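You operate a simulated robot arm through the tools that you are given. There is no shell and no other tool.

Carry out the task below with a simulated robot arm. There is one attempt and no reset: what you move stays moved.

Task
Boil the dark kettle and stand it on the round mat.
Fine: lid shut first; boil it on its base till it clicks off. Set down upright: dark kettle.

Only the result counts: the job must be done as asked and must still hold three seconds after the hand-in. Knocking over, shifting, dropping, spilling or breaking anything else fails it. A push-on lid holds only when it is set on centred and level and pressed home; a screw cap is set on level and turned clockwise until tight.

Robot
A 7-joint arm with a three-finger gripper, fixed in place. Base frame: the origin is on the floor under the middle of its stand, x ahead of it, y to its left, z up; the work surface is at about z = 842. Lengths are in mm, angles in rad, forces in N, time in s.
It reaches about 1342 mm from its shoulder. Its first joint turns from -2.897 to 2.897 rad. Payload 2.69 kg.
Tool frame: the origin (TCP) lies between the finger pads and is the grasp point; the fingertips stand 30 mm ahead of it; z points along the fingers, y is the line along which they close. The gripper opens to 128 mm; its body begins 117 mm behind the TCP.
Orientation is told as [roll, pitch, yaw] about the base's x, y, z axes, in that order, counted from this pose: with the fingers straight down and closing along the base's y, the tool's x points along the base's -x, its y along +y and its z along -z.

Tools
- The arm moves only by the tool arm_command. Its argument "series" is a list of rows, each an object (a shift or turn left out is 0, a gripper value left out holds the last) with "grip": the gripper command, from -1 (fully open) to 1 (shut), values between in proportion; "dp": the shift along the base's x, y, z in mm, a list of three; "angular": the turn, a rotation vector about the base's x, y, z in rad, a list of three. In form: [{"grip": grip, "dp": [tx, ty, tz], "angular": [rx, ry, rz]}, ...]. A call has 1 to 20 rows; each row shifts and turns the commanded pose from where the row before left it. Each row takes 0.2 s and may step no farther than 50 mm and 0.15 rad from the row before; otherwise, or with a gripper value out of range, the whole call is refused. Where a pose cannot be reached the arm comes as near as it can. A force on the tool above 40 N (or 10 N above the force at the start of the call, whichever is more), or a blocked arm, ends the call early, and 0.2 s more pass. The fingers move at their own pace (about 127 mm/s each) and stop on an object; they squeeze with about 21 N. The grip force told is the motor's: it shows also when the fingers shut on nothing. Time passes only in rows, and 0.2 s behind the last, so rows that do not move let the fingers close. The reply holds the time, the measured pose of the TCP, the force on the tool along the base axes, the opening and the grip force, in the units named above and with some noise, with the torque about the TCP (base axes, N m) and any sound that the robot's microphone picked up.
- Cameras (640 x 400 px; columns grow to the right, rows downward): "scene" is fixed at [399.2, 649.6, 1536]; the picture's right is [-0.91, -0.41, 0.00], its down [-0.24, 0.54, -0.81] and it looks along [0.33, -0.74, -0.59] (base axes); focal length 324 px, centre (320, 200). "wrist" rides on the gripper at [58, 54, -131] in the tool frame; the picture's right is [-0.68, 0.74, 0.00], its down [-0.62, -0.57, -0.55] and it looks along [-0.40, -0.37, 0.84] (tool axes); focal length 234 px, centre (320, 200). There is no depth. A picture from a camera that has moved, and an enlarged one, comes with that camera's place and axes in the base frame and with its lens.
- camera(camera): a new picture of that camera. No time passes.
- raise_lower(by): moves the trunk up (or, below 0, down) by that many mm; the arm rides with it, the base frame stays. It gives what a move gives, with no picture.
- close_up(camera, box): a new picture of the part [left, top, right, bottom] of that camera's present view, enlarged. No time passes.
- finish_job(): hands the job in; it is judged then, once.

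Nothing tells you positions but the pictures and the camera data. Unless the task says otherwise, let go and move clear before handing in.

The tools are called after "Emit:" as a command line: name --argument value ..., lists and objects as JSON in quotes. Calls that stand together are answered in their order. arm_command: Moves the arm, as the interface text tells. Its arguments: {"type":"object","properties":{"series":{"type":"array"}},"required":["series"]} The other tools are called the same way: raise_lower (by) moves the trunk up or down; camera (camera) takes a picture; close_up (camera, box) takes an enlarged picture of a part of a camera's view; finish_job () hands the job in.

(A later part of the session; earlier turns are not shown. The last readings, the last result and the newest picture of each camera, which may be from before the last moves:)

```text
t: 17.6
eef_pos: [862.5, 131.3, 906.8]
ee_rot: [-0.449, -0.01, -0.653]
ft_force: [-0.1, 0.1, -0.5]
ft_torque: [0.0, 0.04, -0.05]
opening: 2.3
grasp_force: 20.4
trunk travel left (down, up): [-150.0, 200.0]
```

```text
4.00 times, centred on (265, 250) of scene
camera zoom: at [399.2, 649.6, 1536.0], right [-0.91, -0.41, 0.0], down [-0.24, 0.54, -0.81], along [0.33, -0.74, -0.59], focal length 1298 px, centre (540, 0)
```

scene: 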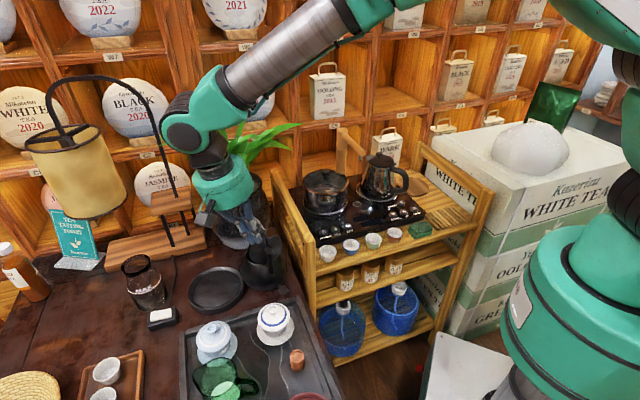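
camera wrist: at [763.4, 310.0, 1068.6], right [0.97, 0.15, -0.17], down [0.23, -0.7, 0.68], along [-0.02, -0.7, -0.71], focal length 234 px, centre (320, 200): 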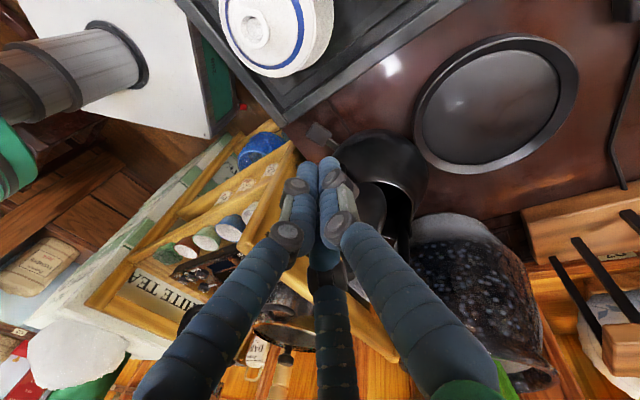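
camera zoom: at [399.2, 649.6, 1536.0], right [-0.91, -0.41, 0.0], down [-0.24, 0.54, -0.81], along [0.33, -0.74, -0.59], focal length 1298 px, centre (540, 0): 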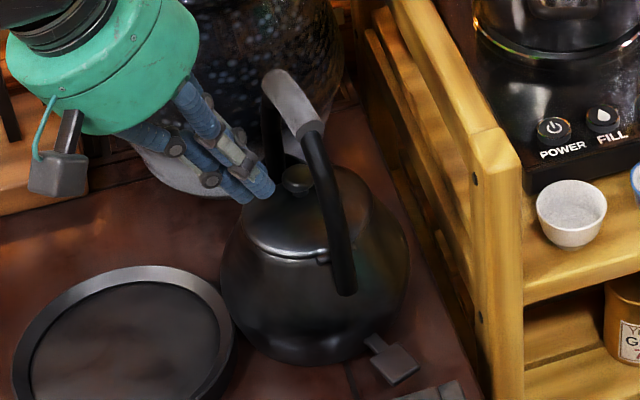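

Emit:
arm_command --series '[{"dp": [-7, 8, 4]}, {"dp": [-7, 7, 0]}, {"dp": [0, 0, -4]}, {"dp": [0, 0, -4]}, {"dp": [0, 0, -4]}, {"dp": [0, 0, 0]}]'

Emit:
close_up --camera "wrist" --box '[220, 60, 460, 220]'

Emit:
close_up --camera "scene" --box '[220, 200, 310, 300]'

```text
t: 19.0
eef_pos: [848.8, 146.9, 899.0]
ee_rot: [-0.447, -0.01, -0.655]
ft_force: [-0.1, 0.1, 0.4]
ft_torque: [-0.02, -0.03, -0.02]
opening: 2.6
grasp_force: 21.0
trunk travel left (down, up): [-150.0, 200.0]
```

```text
2.50 times, centred on (340, 140) of wrist
camera zoom: at [865.1, 266.1, 993.3], right [0.94, 0.11, -0.31], down [0.32, -0.59, 0.75], along [-0.1, -0.8, -0.59], focal length 585 px, centre (270, 350)
```

zoom: 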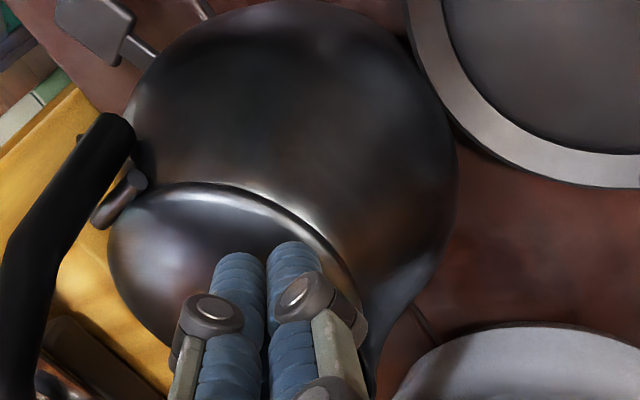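

```text
4.00 times, centred on (265, 250) of scene
camera zoom: at [399.2, 649.6, 1536.0], right [-0.91, -0.41, 0.0], down [-0.24, 0.54, -0.81], along [0.33, -0.74, -0.59], focal length 1298 px, centre (540, 0)
```

zoom: 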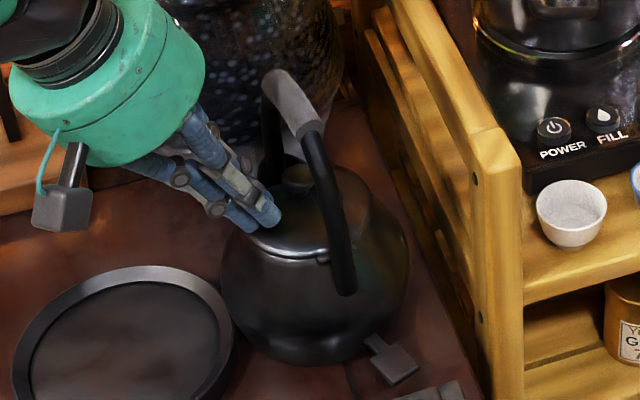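

Emit:
arm_command --series '[{"dp": [0, 0, -4]}, {"dp": [0, 0, -4]}, {"dp": [0, 0, -4]}, {"dp": [0, 0, -4]}, {"dp": [0, 0, 0]}]'

Emit:
close_up --camera "wrist" --box '[220, 60, 460, 220]'

Emit:
close_up --camera "scene" --box '[220, 200, 310, 300]'

```text
t: 20.0
eef_pos: [853.8, 148.0, 890.9]
ee_rot: [-0.441, -0.02, -0.654]
ft_force: [5.8, 4.1, 7.1]
ft_torque: [0.07, -0.26, 0.04]
opening: 2.0
grasp_force: 21.0
trunk travel left (down, up): [-150.0, 200.0]
stopped in row 5: the force on the tool passed its limit at 42 N (the readings are from after the stop); the commanded pose is now the measured one
```

```text
2.50 times, centred on (340, 140) of wrist
camera zoom: at [868.7, 267.7, 985.6], right [0.95, 0.11, -0.3], down [0.31, -0.59, 0.75], along [-0.09, -0.8, -0.59], focal length 585 px, centre (270, 350)
```

zoom: 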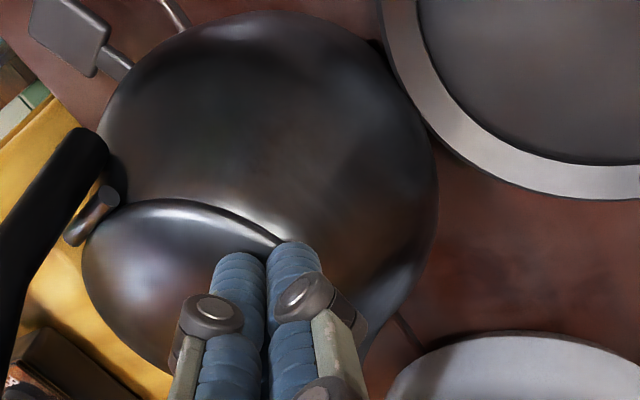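

```text
4.00 times, centred on (265, 250) of scene
camera zoom: at [399.2, 649.6, 1536.0], right [-0.91, -0.41, 0.0], down [-0.24, 0.54, -0.81], along [0.33, -0.74, -0.59], focal length 1298 px, centre (540, 0)
```

zoom: 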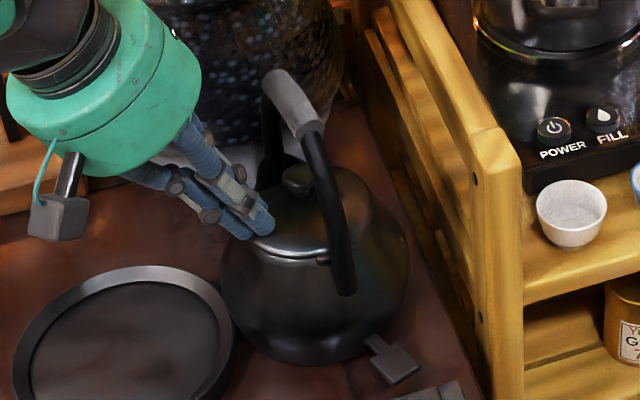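

The lid took over 40 N with no give, so it's firmly shut. Next I'll withdraw, open the fingers and look at the grip from the side before grasping it.

Emit:
arm_command --series '[{"dp": [6, 8, 15]}, {"dp": [15, 20, 30]}, {"dp": [0, 20, 40]}, {"dp": [-20, 20, 40], "angular": [0.0865, -0.067, 0], "grip": -1}, {"dp": [-30, 10, 30], "angular": [0.0865, -0.067, 0]}, {"dp": [-30, 10, 0], "angular": [0.0865, -0.067, 0]}, {"dp": [-30, 0, 0], "angular": [0.0865, -0.067, 0]}]'

Emit:
camera --camera "wrist"

Emit:
close_up --camera "scene" --box '[220, 200, 310, 300]'

```text
t: 21.6
eef_pos: [762.3, 234.5, 1044.4]
ee_rot: [-0.006, -0.015, -0.662]
ft_force: [1.1, -0.5, -0.3]
ft_torque: [-0.05, 0.11, -0.05]
opening: 128.3
grasp_force: 0.1
trunk travel left (down, up): [-150.0, 200.0]
```

```text
taken
camera wrist: at [748.3, 314.8, 1174.4], right [0.99, 0.17, 0.01], down [0.13, -0.82, 0.56], along [0.1, -0.55, -0.83], focal length 234 px, centre (320, 200)
```

wrist: 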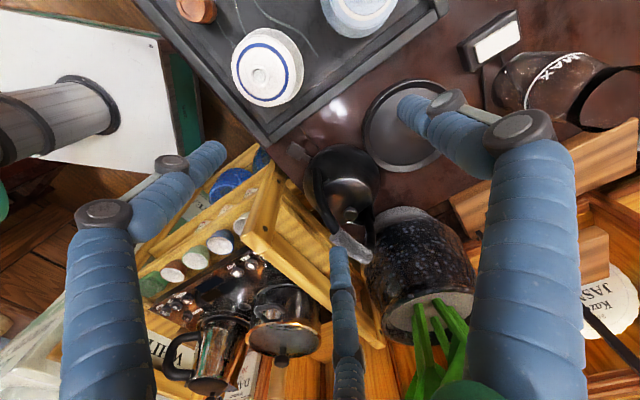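

```text
4.00 times, centred on (265, 250) of scene
camera zoom: at [399.2, 649.6, 1536.0], right [-0.91, -0.41, 0.0], down [-0.24, 0.54, -0.81], along [0.33, -0.74, -0.59], focal length 1298 px, centre (540, 0)
```

zoom: 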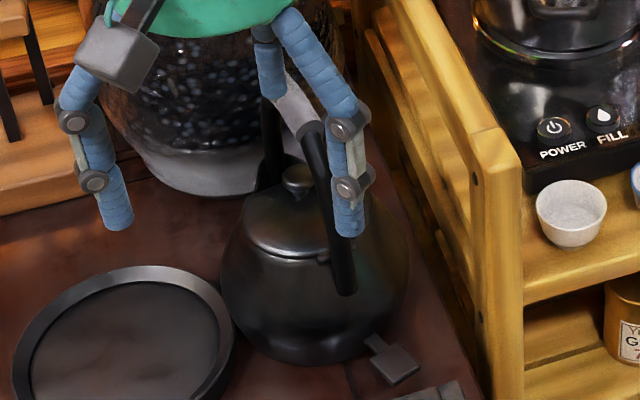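

Emit:
close_up --camera "wrist" --box '[280, 120, 420, 280]'

Emit:
close_up --camera "wrist" --box '[120, 120, 360, 370]'

```text
2.50 times, centred on (350, 200) of wrist
camera zoom: at [748.3, 314.8, 1174.4], right [0.99, 0.17, 0.01], down [0.13, -0.82, 0.56], along [0.1, -0.55, -0.83], focal length 585 px, centre (245, 200)
```

zoom: 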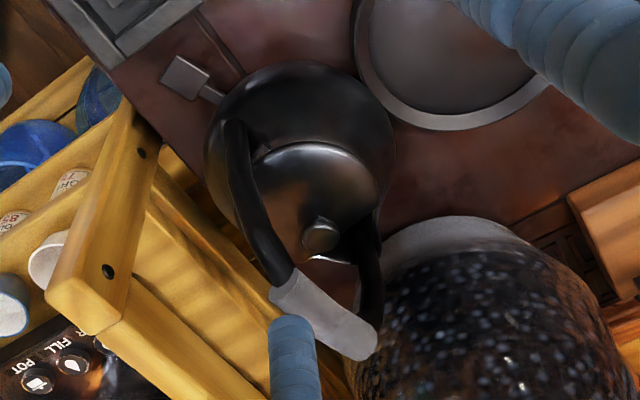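

```text
1.60 times, centred on (240, 245) of wrist
camera zoom: at [748.3, 314.8, 1174.4], right [0.99, 0.17, 0.01], down [0.13, -0.82, 0.56], along [0.1, -0.55, -0.83], focal length 375 px, centre (448, 128)
```

zoom: 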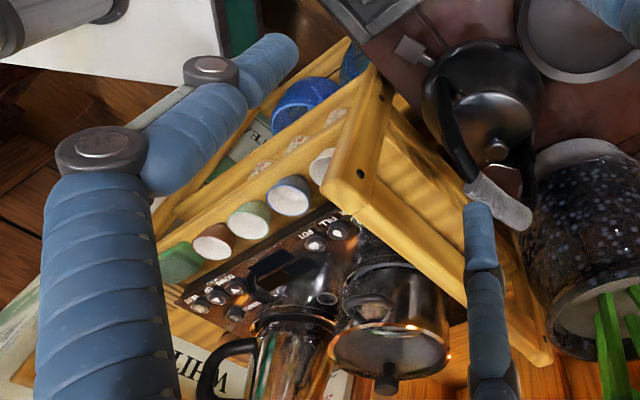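

The grip runs from about (801, 123, 960) to (865, 72, 943), so I'll grasp near (829, 101, 946), right over the kettle's axis. I'll move above it first and check clearance from the plant.

Emit:
arm_command --series '[{"dp": [15, -30, 5], "grip": -1}, {"dp": [15, -30, 0]}, {"dp": [18, -35, 0]}, {"dp": [19, -38.5, 0]}, {"dp": [0, 0, 0]}]'

Emit:
camera --camera "scene"

Emit:
camera --camera "wrist"

```text
t: 22.8
eef_pos: [831.7, 100.5, 1048.3]
ee_rot: [-0.007, -0.017, -0.662]
ft_force: [0.3, -0.7, -0.3]
ft_torque: [0.05, 0.04, 0.03]
opening: 127.9
grasp_force: 0.1
trunk travel left (down, up): [-150.0, 200.0]
```

```text
taken
```

scene: 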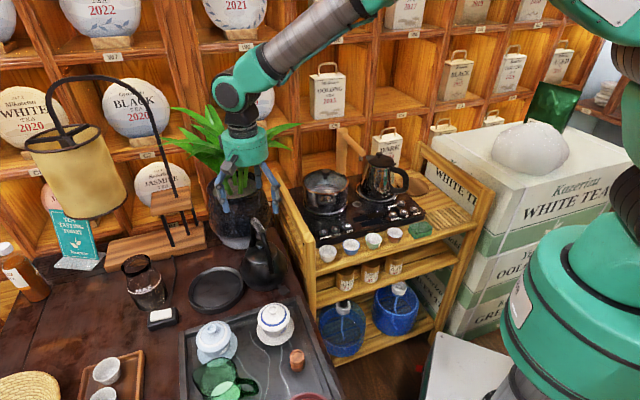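

```text
taken
camera wrist: at [817.4, 181.3, 1177.9], right [0.99, 0.17, 0.01], down [0.13, -0.82, 0.56], along [0.1, -0.55, -0.83], focal length 234 px, centre (320, 200)
```

wrist: 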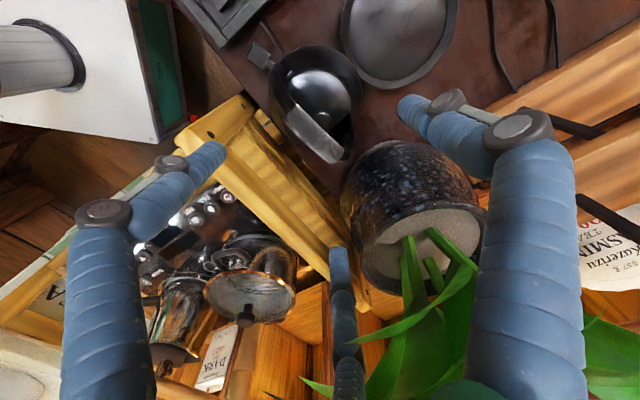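

Emit:
close_up --camera "scene" --box '[170, 80, 320, 240]'

Emit:
close_up --camera "wrist" --box '[240, 40, 520, 400]'

```text
2.50 times, centred on (245, 160) of scene
camera zoom: at [399.2, 649.6, 1536.0], right [-0.91, -0.41, 0.0], down [-0.24, 0.54, -0.81], along [0.33, -0.74, -0.59], focal length 811 px, centre (508, 300)
```

zoom: 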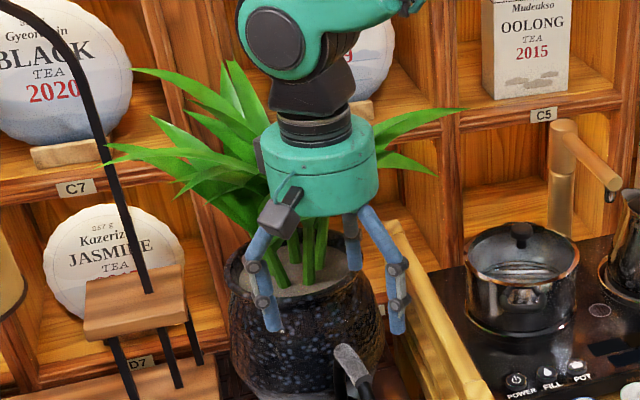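

```text
1.11 times, centred on (380, 220) of wrist
camera zoom: at [817.4, 181.3, 1177.9], right [0.99, 0.17, 0.01], down [0.13, -0.82, 0.56], along [0.1, -0.55, -0.83], focal length 260 px, centre (253, 178)
```

zoom: 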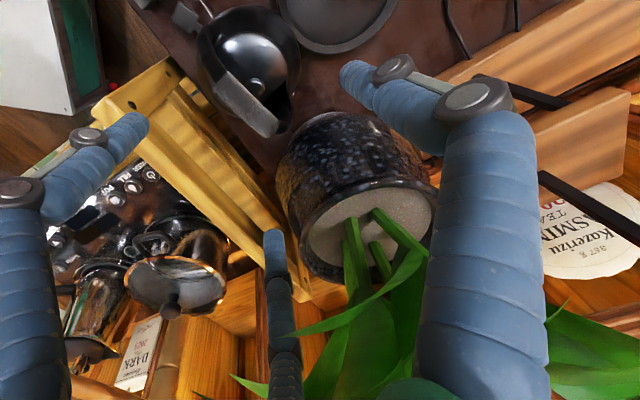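

The fingers are over the grip; a leaf tip is somewhere behind the hand, so I'll lean the hand slightly toward the free side and narrow the opening before descending.

Emit:
arm_command --series '[{"dp": [0, 0, 0], "angular": [-0.098, 0.0775, 0], "grip": -0.4}, {"dp": [-2, 0, 0], "angular": [-0.098, 0.0775, 0]}, {"dp": [0, 0, -25]}, {"dp": [0, 0, -25]}, {"dp": [0, 0, 0]}]'

Emit:
camera --camera "wrist"

Emit:
close_up --camera "scene" --box '[200, 150, 310, 290]'

```text
t: 24.0
eef_pos: [829.7, 101.5, 997.7]
ee_rot: [-0.254, -0.012, -0.656]
ft_force: [1.1, 0.1, -0.4]
ft_torque: [0.0, 0.04, -0.02]
opening: 89.6
grasp_force: 0.1
trunk travel left (down, up): [-150.0, 200.0]
```

```text
taken
camera wrist: at [834.0, 205.4, 1110.0], right [0.97, 0.15, -0.18], down [0.23, -0.69, 0.68], along [-0.02, -0.7, -0.71], focal length 234 px, centre (320, 200)
```

wrist: 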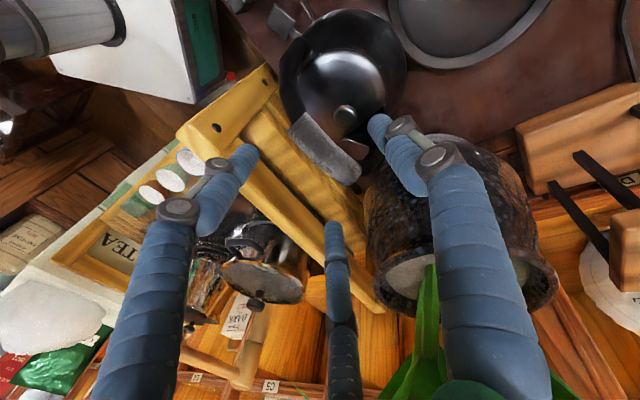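

```text
2.86 times, centred on (255, 220) of scene
camera zoom: at [399.2, 649.6, 1536.0], right [-0.91, -0.41, 0.0], down [-0.24, 0.54, -0.81], along [0.33, -0.74, -0.59], focal length 927 px, centre (506, 143)
```

zoom: 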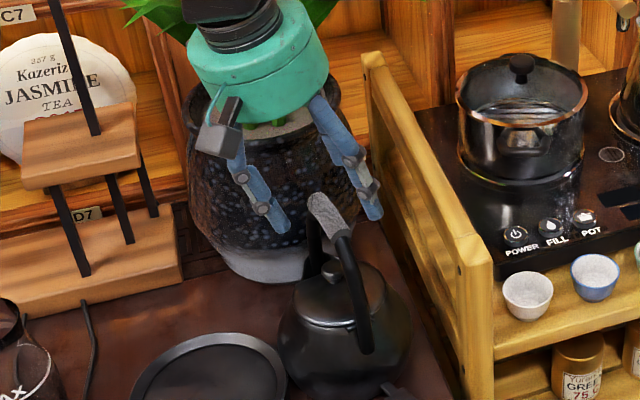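

The grip is nearly centred between the fingers, about 3 mm off. I'll correct that, descend to the grip and close.

Emit:
arm_command --series '[{"dp": [-1, -1.2, -20]}, {"dp": [-1, -1.2, -20]}, {"dp": [0, 0, -11]}, {"dp": [0, 0, 0]}]'

Emit:
camera --camera "wrist"

Emit:
close_up --camera "scene" --box '[200, 150, 310, 290]'

```text
t: 25.0
eef_pos: [826.2, 99.4, 949.0]
ee_rot: [-0.255, -0.014, -0.657]
ft_force: [-0.9, 0.5, 0.2]
ft_torque: [0.0, 0.0, 0.0]
opening: 89.6
grasp_force: 0.2
trunk travel left (down, up): [-150.0, 200.0]
```

```text
taken
camera wrist: at [830.2, 203.7, 1061.4], right [0.97, 0.15, -0.18], down [0.23, -0.69, 0.68], along [-0.02, -0.7, -0.71], focal length 234 px, centre (320, 200)
```

wrist: 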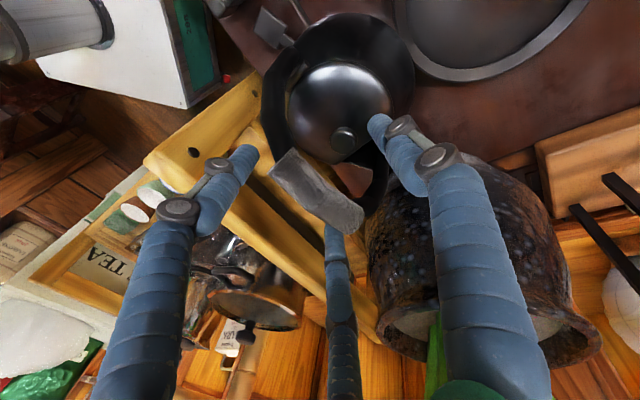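

```text
2.86 times, centred on (255, 220) of scene
camera zoom: at [399.2, 649.6, 1536.0], right [-0.91, -0.41, 0.0], down [-0.24, 0.54, -0.81], along [0.33, -0.74, -0.59], focal length 927 px, centre (506, 143)
```

zoom: 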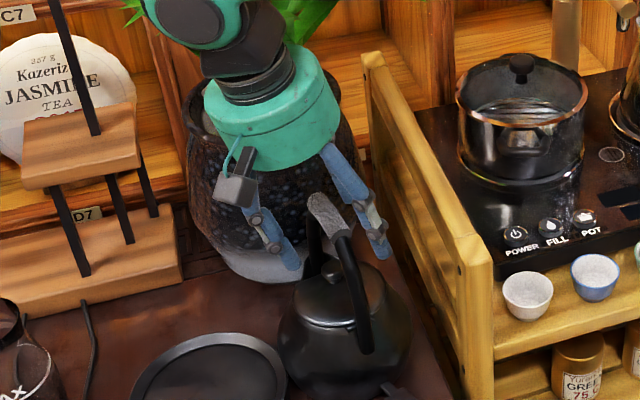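

The grip sits right at the grasp point. I'll go a few mm deeper and close.

Emit:
arm_command --series '[{"dp": [0, 0, -5]}, {"grip": 1}, {"grip": 1}, {"grip": 1}, {"grip": 1}]'

Emit:
camera --camera "wrist"

Emit:
close_up --camera "scene" --box '[200, 150, 310, 290]'

```text
t: 26.2
eef_pos: [825.3, 99.1, 944.0]
ee_rot: [-0.255, -0.011, -0.658]
ft_force: [-4.3, 0.2, 0.6]
ft_torque: [0.07, 0.05, 0.07]
opening: 20.6
grasp_force: 21.7
trunk travel left (down, up): [-150.0, 200.0]
```

```text
taken
camera wrist: at [830.0, 203.7, 1056.3], right [0.97, 0.15, -0.18], down [0.23, -0.69, 0.68], along [-0.02, -0.7, -0.71], focal length 234 px, centre (320, 200)
```

wrist: 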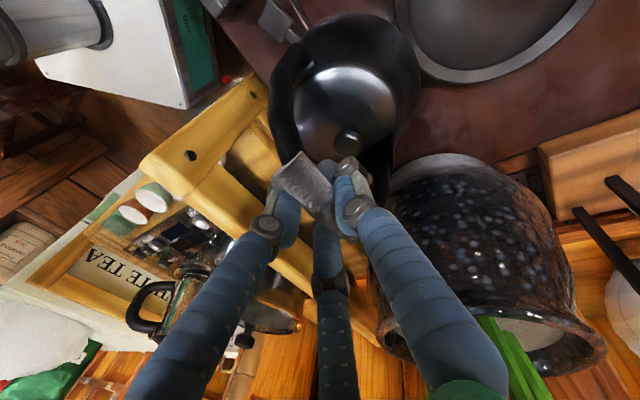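

```text
2.86 times, centred on (255, 220) of scene
camera zoom: at [399.2, 649.6, 1536.0], right [-0.91, -0.41, 0.0], down [-0.24, 0.54, -0.81], along [0.33, -0.74, -0.59], focal length 927 px, centre (506, 143)
```

zoom: 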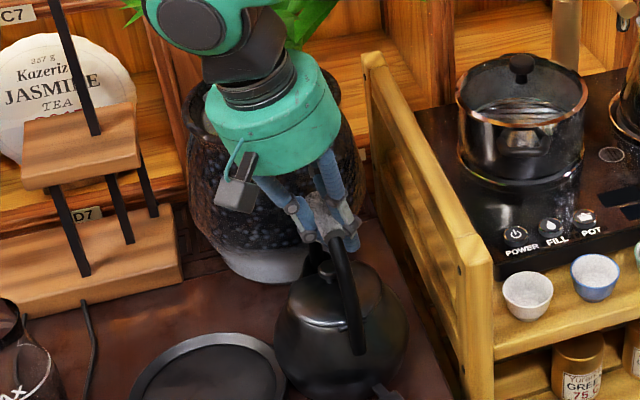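

The grip is held (opening 20.6 mm). I'll lift slowly and check that the kettle hangs upright.

Emit:
arm_command --series '[{"dp": [0, 0, 5], "grip": 1}, {"dp": [0, 0, 5]}, {"dp": [0, 0, 10]}, {"dp": [0, 0, 10]}, {"dp": [0, 0, 0]}]'

Emit:
camera --camera "wrist"

Emit:
close_up --camera "scene" --box '[200, 150, 310, 310]'

```text
t: 27.4
eef_pos: [825.9, 99.5, 972.1]
ee_rot: [-0.256, -0.011, -0.658]
ft_force: [-0.1, -0.1, -12.1]
ft_torque: [-0.15, 0.06, 0.01]
opening: 19.4
grasp_force: 20.9
trunk travel left (down, up): [-150.0, 200.0]
```

```text
taken
camera wrist: at [830.0, 203.9, 1084.0], right [0.97, 0.15, -0.18], down [0.23, -0.69, 0.68], along [-0.02, -0.7, -0.71], focal length 234 px, centre (320, 200)
```

wrist: 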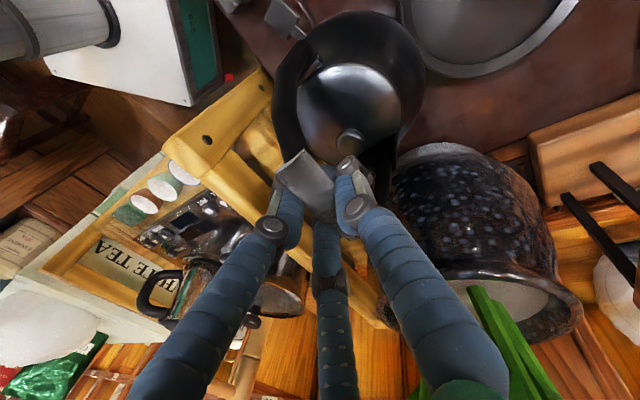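

```text
2.50 times, centred on (255, 230) of scene
camera zoom: at [399.2, 649.6, 1536.0], right [-0.91, -0.41, 0.0], down [-0.24, 0.54, -0.81], along [0.33, -0.74, -0.59], focal length 811 px, centre (482, 125)
```

zoom: 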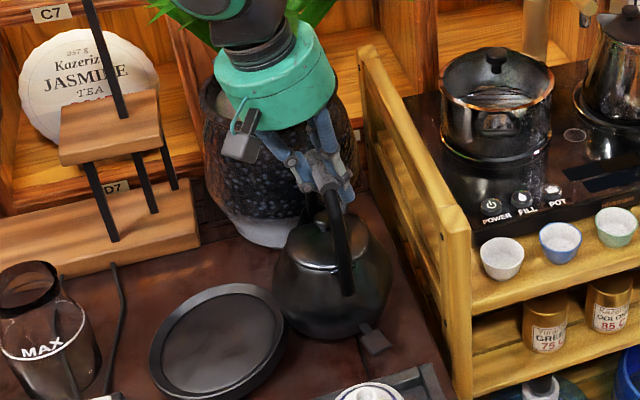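

The kettle is off the table (about 12 N) and hanging upright. I'll raise it a bit more and carry it over the dark base dish.

Emit:
arm_command --series '[{"dp": [0, 0, 10], "grip": 1}, {"dp": [0, 0, 15]}, {"dp": [5, 6, 10]}, {"dp": [11, 12.5, 0]}, {"dp": [11, 12.5, 0]}, {"dp": [11, 12.5, 0]}, {"dp": [11, 12.5, 0]}, {"dp": [11, 12.5, 0]}, {"dp": [11, 12.5, 0]}, {"dp": [11, 12.5, 0]}, {"dp": [8, 9, 0]}, {"dp": [4, 4.5, 0]}, {"dp": [0, 0, 0]}]'

Emit:
camera --camera "wrist"

Emit:
camera --camera "scene"

Emit:
close_up --camera "scene" --box '[150, 180, 280, 330]'

```text
t: 30.2
eef_pos: [920.5, 206.5, 1007.1]
ee_rot: [-0.255, -0.014, -0.657]
ft_force: [-0.3, -0.1, -11.8]
ft_torque: [-0.18, 0.1, 0.02]
opening: 19.1
grasp_force: 21.6
trunk travel left (down, up): [-150.0, 200.0]
```

```text
taken
camera wrist: at [924.3, 310.5, 1119.0], right [0.97, 0.15, -0.18], down [0.23, -0.69, 0.68], along [-0.02, -0.7, -0.71], focal length 234 px, centre (320, 200)
```

wrist: 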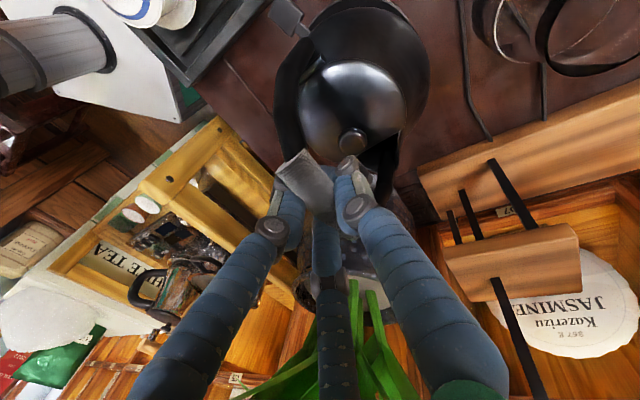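

```text
taken
```

scene: 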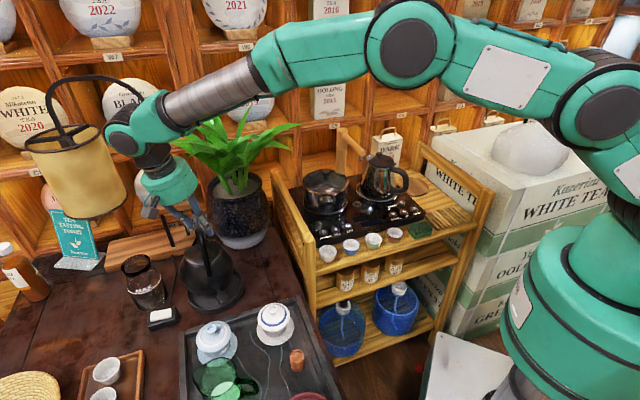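

```text
2.67 times, centred on (215, 255) of scene
camera zoom: at [399.2, 649.6, 1536.0], right [-0.91, -0.41, 0.0], down [-0.24, 0.54, -0.81], along [0.33, -0.74, -0.59], focal length 865 px, centre (600, 53)
```

zoom: 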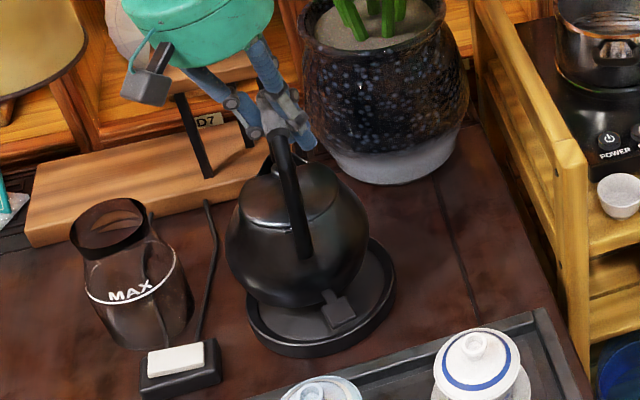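

The kettle hovers above the base dish. I'll zoom in to align its axis with the dish centre before lowering.

Emit:
close_up --camera "scene" --box '[175, 215, 265, 325]'

Emit:
close_up --camera "wrist" --box '[240, 0, 460, 200]'

```text
3.64 times, centred on (220, 270) of scene
camera zoom: at [399.2, 649.6, 1536.0], right [-0.91, -0.41, 0.0], down [-0.24, 0.54, -0.81], along [0.33, -0.74, -0.59], focal length 1180 px, centre (684, -54)
```

zoom: 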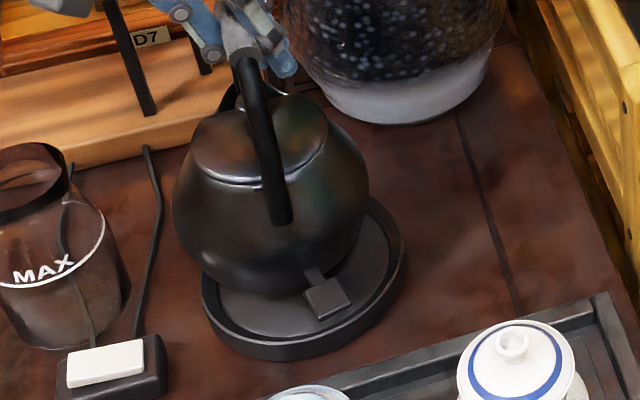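

```text
2.00 times, centred on (350, 100) of wrist
camera zoom: at [924.3, 310.5, 1119.0], right [0.97, 0.15, -0.18], down [0.23, -0.69, 0.68], along [-0.02, -0.7, -0.71], focal length 468 px, centre (260, 400)
```

zoom: 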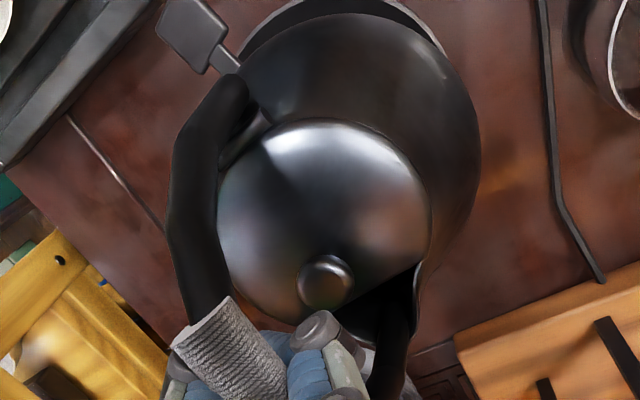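

Emit:
close_up --camera "wrist" --box '[280, 0, 440, 80]'

Emit:
close_up --camera "scene" --box '[185, 255, 255, 315]'

```text
4.00 times, centred on (360, 40) of wrist
camera zoom: at [924.3, 310.5, 1119.0], right [0.97, 0.15, -0.18], down [0.23, -0.69, 0.68], along [-0.02, -0.7, -0.71], focal length 937 px, centre (160, 840)
```

zoom: 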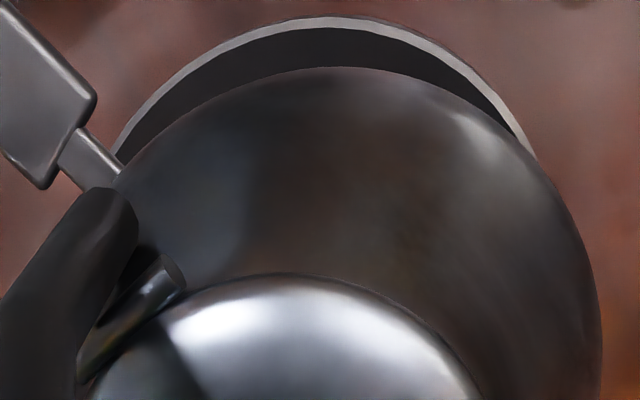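

```text
6.67 times, centred on (220, 285) of scene
camera zoom: at [399.2, 649.6, 1536.0], right [-0.91, -0.41, 0.0], down [-0.24, 0.54, -0.81], along [0.33, -0.74, -0.59], focal length 2163 px, centre (987, -367)
```

zoom: 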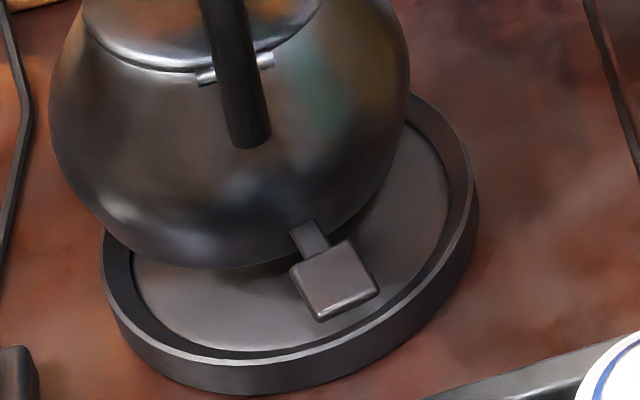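

The dish rim matches my estimate (centre ≈ (927, 213), inner radius ≈ 69), and the kettle bottom is around (930, 218). I'll shift slightly and lower part-way, then re-check.

Emit:
arm_command --series '[{"dp": [-2, -2.5, -10], "grip": 1}, {"dp": [-2, -2.5, -10]}, {"dp": [0, 0, -10]}, {"dp": [0, 0, 0]}]'

Emit:
close_up --camera "scene" --box '[180, 245, 260, 315]'

Emit:
close_up --camera "wrist" --box '[260, 0, 460, 160]'

```text
t: 31.2
eef_pos: [916.7, 202.2, 977.3]
ee_rot: [-0.254, -0.011, -0.658]
ft_force: [0.7, 0.1, -10.3]
ft_torque: [-0.13, 0.11, -0.03]
opening: 19.0
grasp_force: 21.0
trunk travel left (down, up): [-150.0, 200.0]
```

```text
5.71 times, centred on (220, 280) of scene
camera zoom: at [399.2, 649.6, 1536.0], right [-0.91, -0.41, 0.0], down [-0.24, 0.54, -0.81], along [0.33, -0.74, -0.59], focal length 1854 px, centre (891, -257)
```

zoom: 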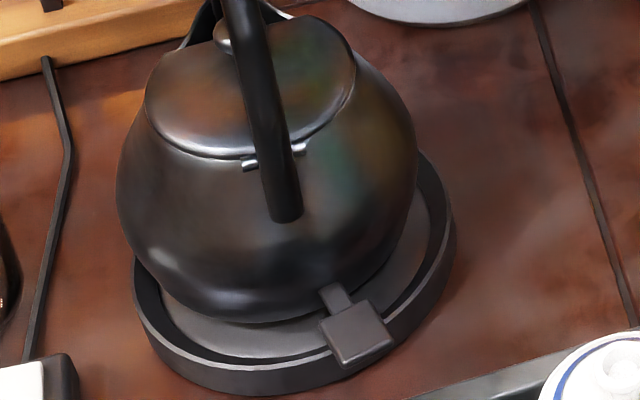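

```text
2.50 times, centred on (360, 80) of wrist
camera zoom: at [920.2, 306.2, 1090.1], right [0.97, 0.15, -0.18], down [0.23, -0.69, 0.68], along [-0.02, -0.7, -0.71], focal length 585 px, centre (220, 500)
```

zoom: 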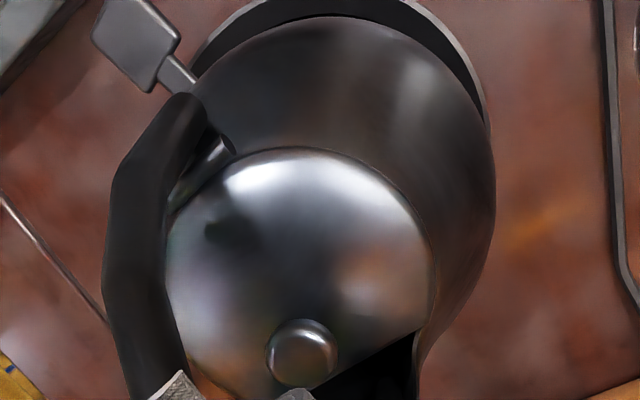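

Knob, torque and silhouette all put the kettle within a couple of mm of the dish centre. I'll lower it in small steps.

Emit:
arm_command --series '[{"dp": [0, 0, -5], "grip": 1}, {"dp": [0, 0, -5]}, {"dp": [0, 0, -4]}, {"dp": [0, 0, -3]}, {"dp": [0, 0, 0]}]'

Emit:
close_up --camera "scene" --box '[180, 245, 260, 315]'

Emit:
close_up --camera "wrist" --box '[260, 0, 460, 160]'

```text
t: 32.4
eef_pos: [917.9, 202.0, 964.2]
ee_rot: [-0.252, -0.018, -0.657]
ft_force: [5.4, 4.7, 18.3]
ft_torque: [0.17, 0.14, 0.0]
opening: 18.9
grasp_force: 21.2
trunk travel left (down, up): [-150.0, 200.0]
```

```text
5.71 times, centred on (220, 280) of scene
camera zoom: at [399.2, 649.6, 1536.0], right [-0.91, -0.41, 0.0], down [-0.24, 0.54, -0.81], along [0.33, -0.74, -0.59], focal length 1854 px, centre (891, -257)
```

zoom: 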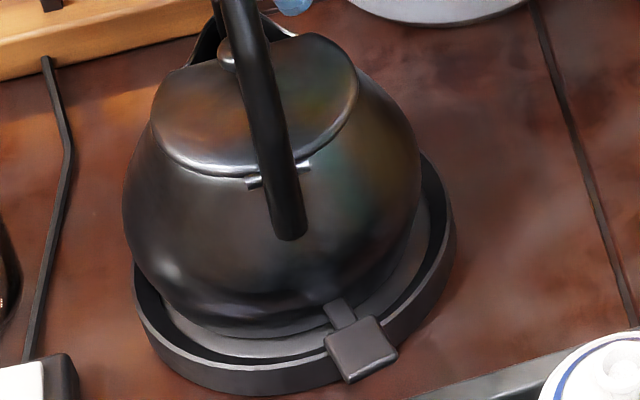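

```text
2.50 times, centred on (360, 80) of wrist
camera zoom: at [921.2, 306.1, 1077.1], right [0.97, 0.15, -0.17], down [0.23, -0.7, 0.68], along [-0.02, -0.7, -0.71], focal length 585 px, centre (220, 500)
```

zoom: 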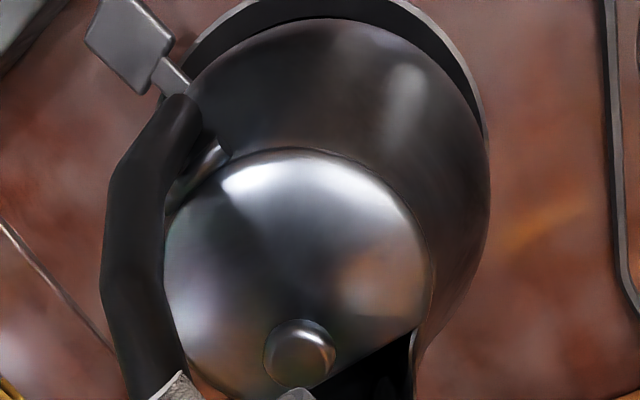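

It made contact with the kettle bottom about 20 mm above the table level, i.e. touching the rim rather than inside the recess; the force readings say the contact is on the −x/−y side. I'll lift slightly, shift toward +x/+y and lower again.

Emit:
arm_command --series '[{"dp": [0, 0, 6], "grip": 1}, {"dp": [0, 0, 6]}, {"dp": [3, 3, 0]}, {"dp": [2, 2, 0]}, {"dp": [0, 0, 0]}]'

Emit:
close_up --camera "scene" --box '[180, 225, 260, 315]'

Emit:
close_up --camera "wrist" --box '[260, 0, 460, 160]'

```text
t: 33.6
eef_pos: [920.6, 205.2, 972.8]
ee_rot: [-0.257, -0.012, -0.656]
ft_force: [0.0, -0.8, -11.0]
ft_torque: [-0.15, 0.11, -0.03]
opening: 19.0
grasp_force: 21.2
trunk travel left (down, up): [-150.0, 200.0]
```

```text
4.44 times, centred on (220, 270) of scene
camera zoom: at [399.2, 649.6, 1536.0], right [-0.91, -0.41, 0.0], down [-0.24, 0.54, -0.81], along [0.33, -0.74, -0.59], focal length 1442 px, centre (764, -111)
```

zoom: 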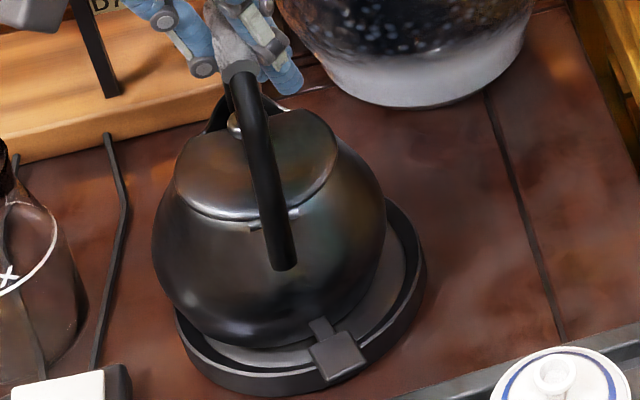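

```text
2.50 times, centred on (360, 80) of wrist
camera zoom: at [925.0, 310.4, 1084.6], right [0.97, 0.15, -0.18], down [0.23, -0.69, 0.68], along [-0.02, -0.7, -0.71], focal length 585 px, centre (220, 500)
```

zoom: 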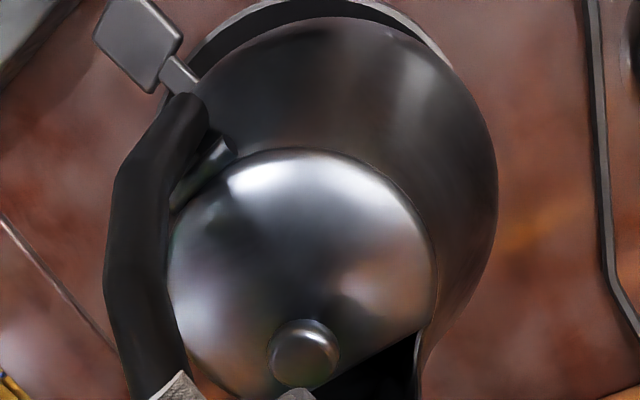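

Analysis of the silhouette and torque suggests the kettle hangs tilted about 3° with its −x/−y edge lowest, so that edge touched first. I'll rotate the hand slightly to level the kettle and re-centre, then check.

Emit:
arm_command --series '[{"dp": [1, 1, 3], "angular": [-0.0235, 0.0185, 0], "grip": 1}, {"dp": [2, 1, 0], "angular": [-0.0235, 0.0185, 0]}, {"dp": [0, 0, 0]}, {"dp": [0, 0, 0]}]'

Emit:
close_up --camera "scene" --box '[180, 225, 260, 315]'

Emit:
close_up --camera "wrist" --box '[260, 0, 460, 160]'

```text
t: 34.6
eef_pos: [924.2, 208.1, 976.2]
ee_rot: [-0.315, -0.012, -0.656]
ft_force: [-0.5, -0.5, -10.1]
ft_torque: [-0.1, 0.06, -0.01]
opening: 19.0
grasp_force: 20.9
trunk travel left (down, up): [-150.0, 200.0]
```

```text
4.44 times, centred on (220, 270) of scene
camera zoom: at [399.2, 649.6, 1536.0], right [-0.91, -0.41, 0.0], down [-0.24, 0.54, -0.81], along [0.33, -0.74, -0.59], focal length 1442 px, centre (764, -111)
```

zoom: 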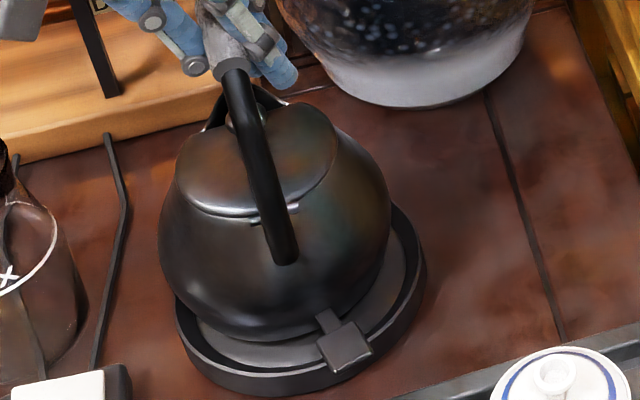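

```text
2.50 times, centred on (360, 80) of wrist
camera zoom: at [932.2, 317.3, 1082.6], right [0.97, 0.14, -0.22], down [0.26, -0.66, 0.7], along [-0.05, -0.74, -0.67], focal length 585 px, centre (220, 500)
```

zoom: 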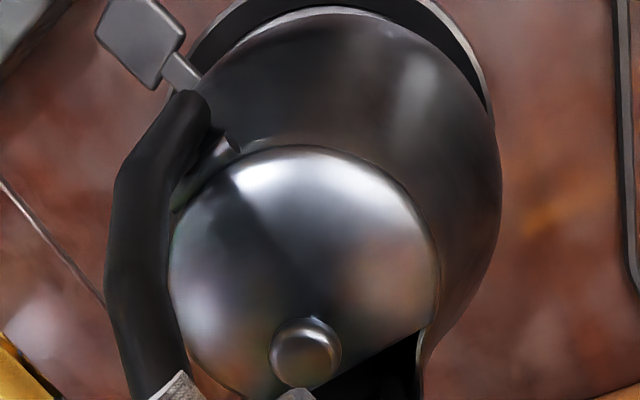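

Torque and silhouette now agree the sideways tilt is nearly gone; a slight pitch remains. I'll correct half of that, re-centre and lower gently.

Emit:
arm_command --series '[{"dp": [-3, 0, 0], "angular": [-0.0186, -0.0235, 0], "grip": 1}, {"dp": [-3, -1, 0]}, {"dp": [0, 0, -4]}, {"dp": [0, 0, -4]}, {"dp": [0, 0, 0]}]'

Emit:
close_up --camera "scene" --box '[180, 225, 260, 315]'

Emit:
close_up --camera "wrist" --box '[260, 0, 460, 160]'

```text
t: 35.8
eef_pos: [917.7, 206.9, 966.9]
ee_rot: [-0.316, -0.041, -0.657]
ft_force: [0.0, 0.5, -9.4]
ft_torque: [-0.04, 0.12, 0.0]
opening: 18.8
grasp_force: 20.9
trunk travel left (down, up): [-150.0, 200.0]
```

```text
4.44 times, centred on (220, 270) of scene
camera zoom: at [399.2, 649.6, 1536.0], right [-0.91, -0.41, 0.0], down [-0.24, 0.54, -0.81], along [0.33, -0.74, -0.59], focal length 1442 px, centre (764, -111)
```

zoom: 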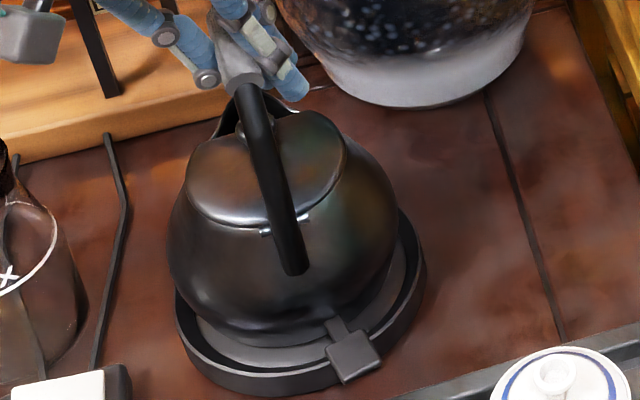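

```text
2.50 times, centred on (360, 80) of wrist
camera zoom: at [923.9, 318.7, 1072.5], right [0.97, 0.14, -0.2], down [0.24, -0.65, 0.72], along [-0.03, -0.75, -0.66], focal length 585 px, centre (220, 500)
```

zoom: 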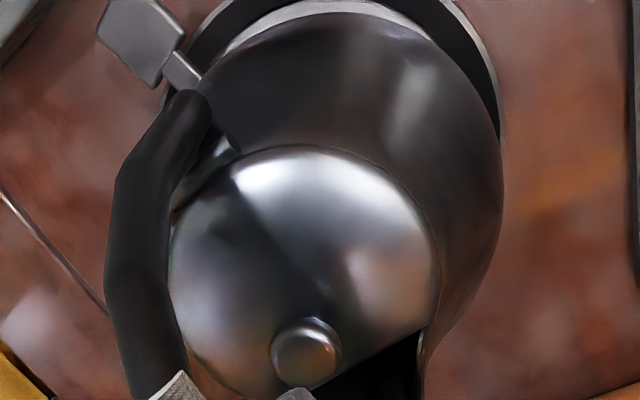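

The kettle is now almost level and centred within about 2 mm. Lowering step by step onto the base.

Emit:
arm_command --series '[{"dp": [-1, 1, -2], "grip": 1}, {"dp": [0, 0, -2]}, {"dp": [0, 0, 0]}]'

Emit:
arm_command --series '[{"dp": [0, 0, -2], "grip": 1}, {"dp": [0, 0, -2]}, {"dp": [0, 0, 0]}]'

Emit:
close_up --camera "scene" --box '[180, 225, 260, 315]'

Emit:
close_up --camera "wrist" --box '[260, 0, 460, 160]'

```text
t: 36.6
eef_pos: [917.0, 208.8, 965.0]
ee_rot: [-0.314, -0.044, -0.656]
ft_force: [1.3, -0.3, 1.2]
ft_torque: [0.34, 0.33, -0.03]
opening: 18.8
grasp_force: 21.3
trunk travel left (down, up): [-150.0, 200.0]
```

```text
t: 37.4
eef_pos: [918.7, 207.0, 964.6]
ee_rot: [-0.31, -0.047, -0.659]
ft_force: [7.9, -4.3, 29.2]
ft_torque: [0.42, 0.21, -0.04]
opening: 18.6
grasp_force: 21.1
trunk travel left (down, up): [-150.0, 200.0]
```

```text
4.44 times, centred on (220, 270) of scene
camera zoom: at [399.2, 649.6, 1536.0], right [-0.91, -0.41, 0.0], down [-0.24, 0.54, -0.81], along [0.33, -0.74, -0.59], focal length 1442 px, centre (764, -111)
```

zoom: 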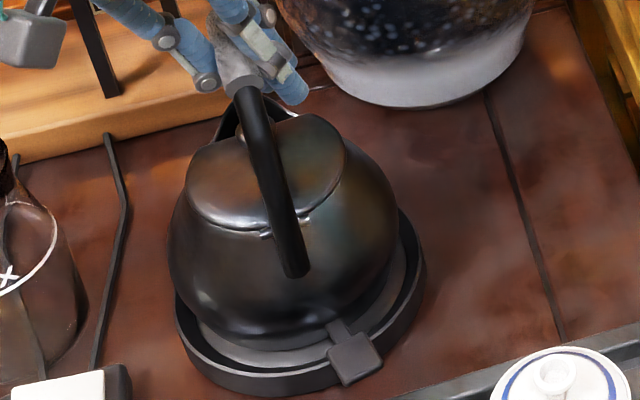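

```text
2.50 times, centred on (360, 80) of wrist
camera zoom: at [923.7, 319.0, 1070.2], right [0.97, 0.14, -0.19], down [0.23, -0.65, 0.72], along [-0.03, -0.75, -0.66], focal length 585 px, centre (220, 500)
```

zoom: 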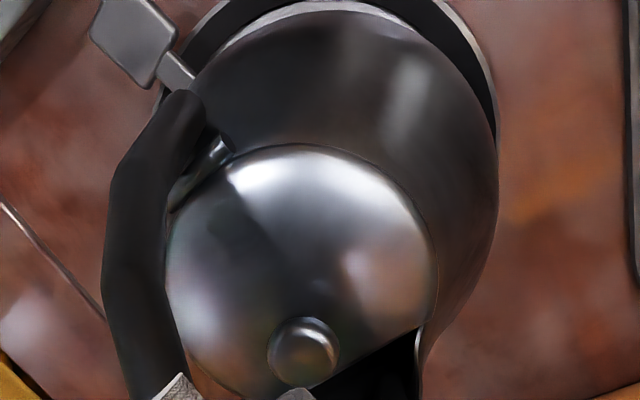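

Contact again at about the same height regardless of position, with the touching edge following the tilt — so the kettle bottom is reaching the base plate, just slightly tilted. I'll ease the load, undo the last small rotation and see if it sits flat.

Emit:
arm_command --series '[{"dp": [0, 0, 2], "angular": [0.0124, 0.0157, 0], "grip": 1}, {"dp": [1, 0, 2], "angular": [0.0062, 0.0078, 0]}, {"dp": [0, 0, 0]}]'

Emit:
arm_command --series '[{"dp": [0, 0, -2], "grip": 1}, {"dp": [0, 0, 0]}]'

Emit:
close_up --camera "scene" --box '[180, 255, 260, 315]'

Emit:
close_up --camera "wrist" --box '[290, 0, 430, 60]'

```text
t: 38.2
eef_pos: [916.3, 207.1, 962.8]
ee_rot: [-0.319, -0.011, -0.658]
ft_force: [4.3, -1.8, 5.7]
ft_torque: [-0.1, -0.09, -0.07]
opening: 19.4
grasp_force: 20.8
trunk travel left (down, up): [-150.0, 200.0]
```

```text
t: 38.8
eef_pos: [917.5, 208.2, 961.3]
ee_rot: [-0.315, -0.012, -0.657]
ft_force: [3.2, -1.5, 7.6]
ft_torque: [0.27, 0.37, -0.08]
opening: 19.2
grasp_force: 20.4
trunk travel left (down, up): [-150.0, 200.0]
```

```text
6.67 times, centred on (220, 285) of scene
camera zoom: at [399.2, 649.6, 1536.0], right [-0.91, -0.41, 0.0], down [-0.24, 0.54, -0.81], along [0.33, -0.74, -0.59], focal length 2163 px, centre (987, -367)
```

zoom: 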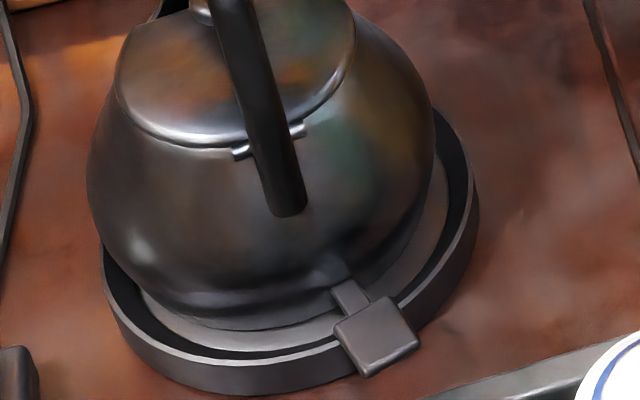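

```text
4.57 times, centred on (360, 30) of wrist
camera zoom: at [925.8, 317.8, 1069.3], right [0.97, 0.14, -0.22], down [0.26, -0.66, 0.7], along [-0.05, -0.74, -0.68], focal length 1070 px, centre (137, 977)
```

zoom: 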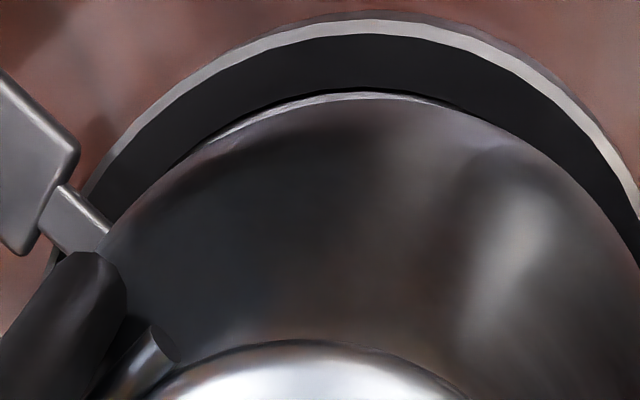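

The kettle bottom now sits on the base plate, roughly concentric with the rim. I'll ease the load and open the fingers.

Emit:
arm_command --series '[{"dp": [0, 0, 1.5], "grip": 1}, {"grip": 0.6}, {"grip": 0.4}, {"grip": 0.0}, {"grip": -0.4}, {"grip": -0.4}, {"grip": -0.4}]'

Emit:
close_up --camera "scene" --box '[170, 205, 270, 315]'

Emit:
camera --camera "wrist"

```text
t: 40.4
eef_pos: [917.7, 207.9, 963.1]
ee_rot: [-0.314, -0.012, -0.656]
ft_force: [0.4, -0.3, -0.2]
ft_torque: [-0.03, 0.01, 0.02]
opening: 89.7
grasp_force: 0.0
trunk travel left (down, up): [-150.0, 200.0]
```

```text
3.64 times, centred on (220, 260) of scene
camera zoom: at [399.2, 649.6, 1536.0], right [-0.91, -0.41, 0.0], down [-0.24, 0.54, -0.81], along [0.33, -0.74, -0.59], focal length 1180 px, centre (684, -18)
```

zoom: 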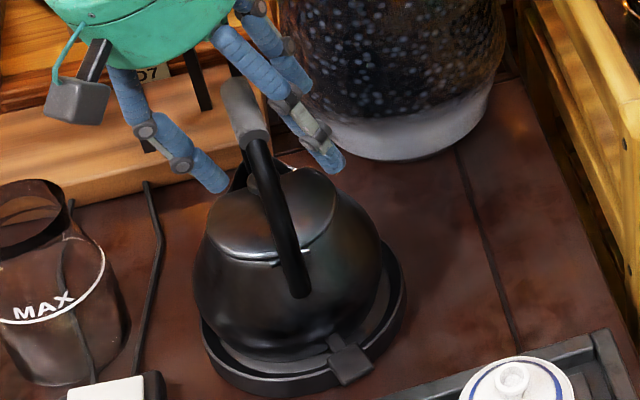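

```text
taken
camera wrist: at [926.4, 317.6, 1070.7], right [0.97, 0.14, -0.22], down [0.26, -0.66, 0.7], along [-0.05, -0.74, -0.67], focal length 234 px, centre (320, 200)
```

wrist: 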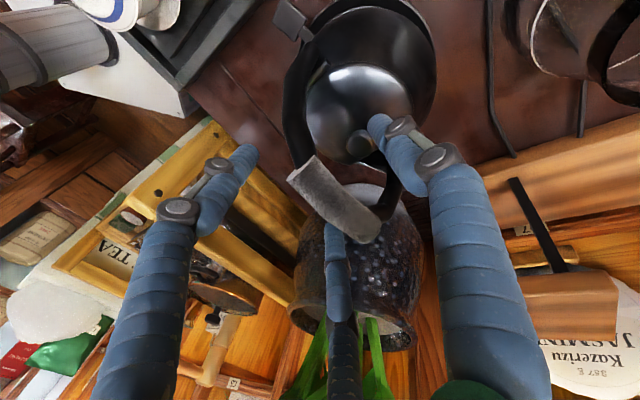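

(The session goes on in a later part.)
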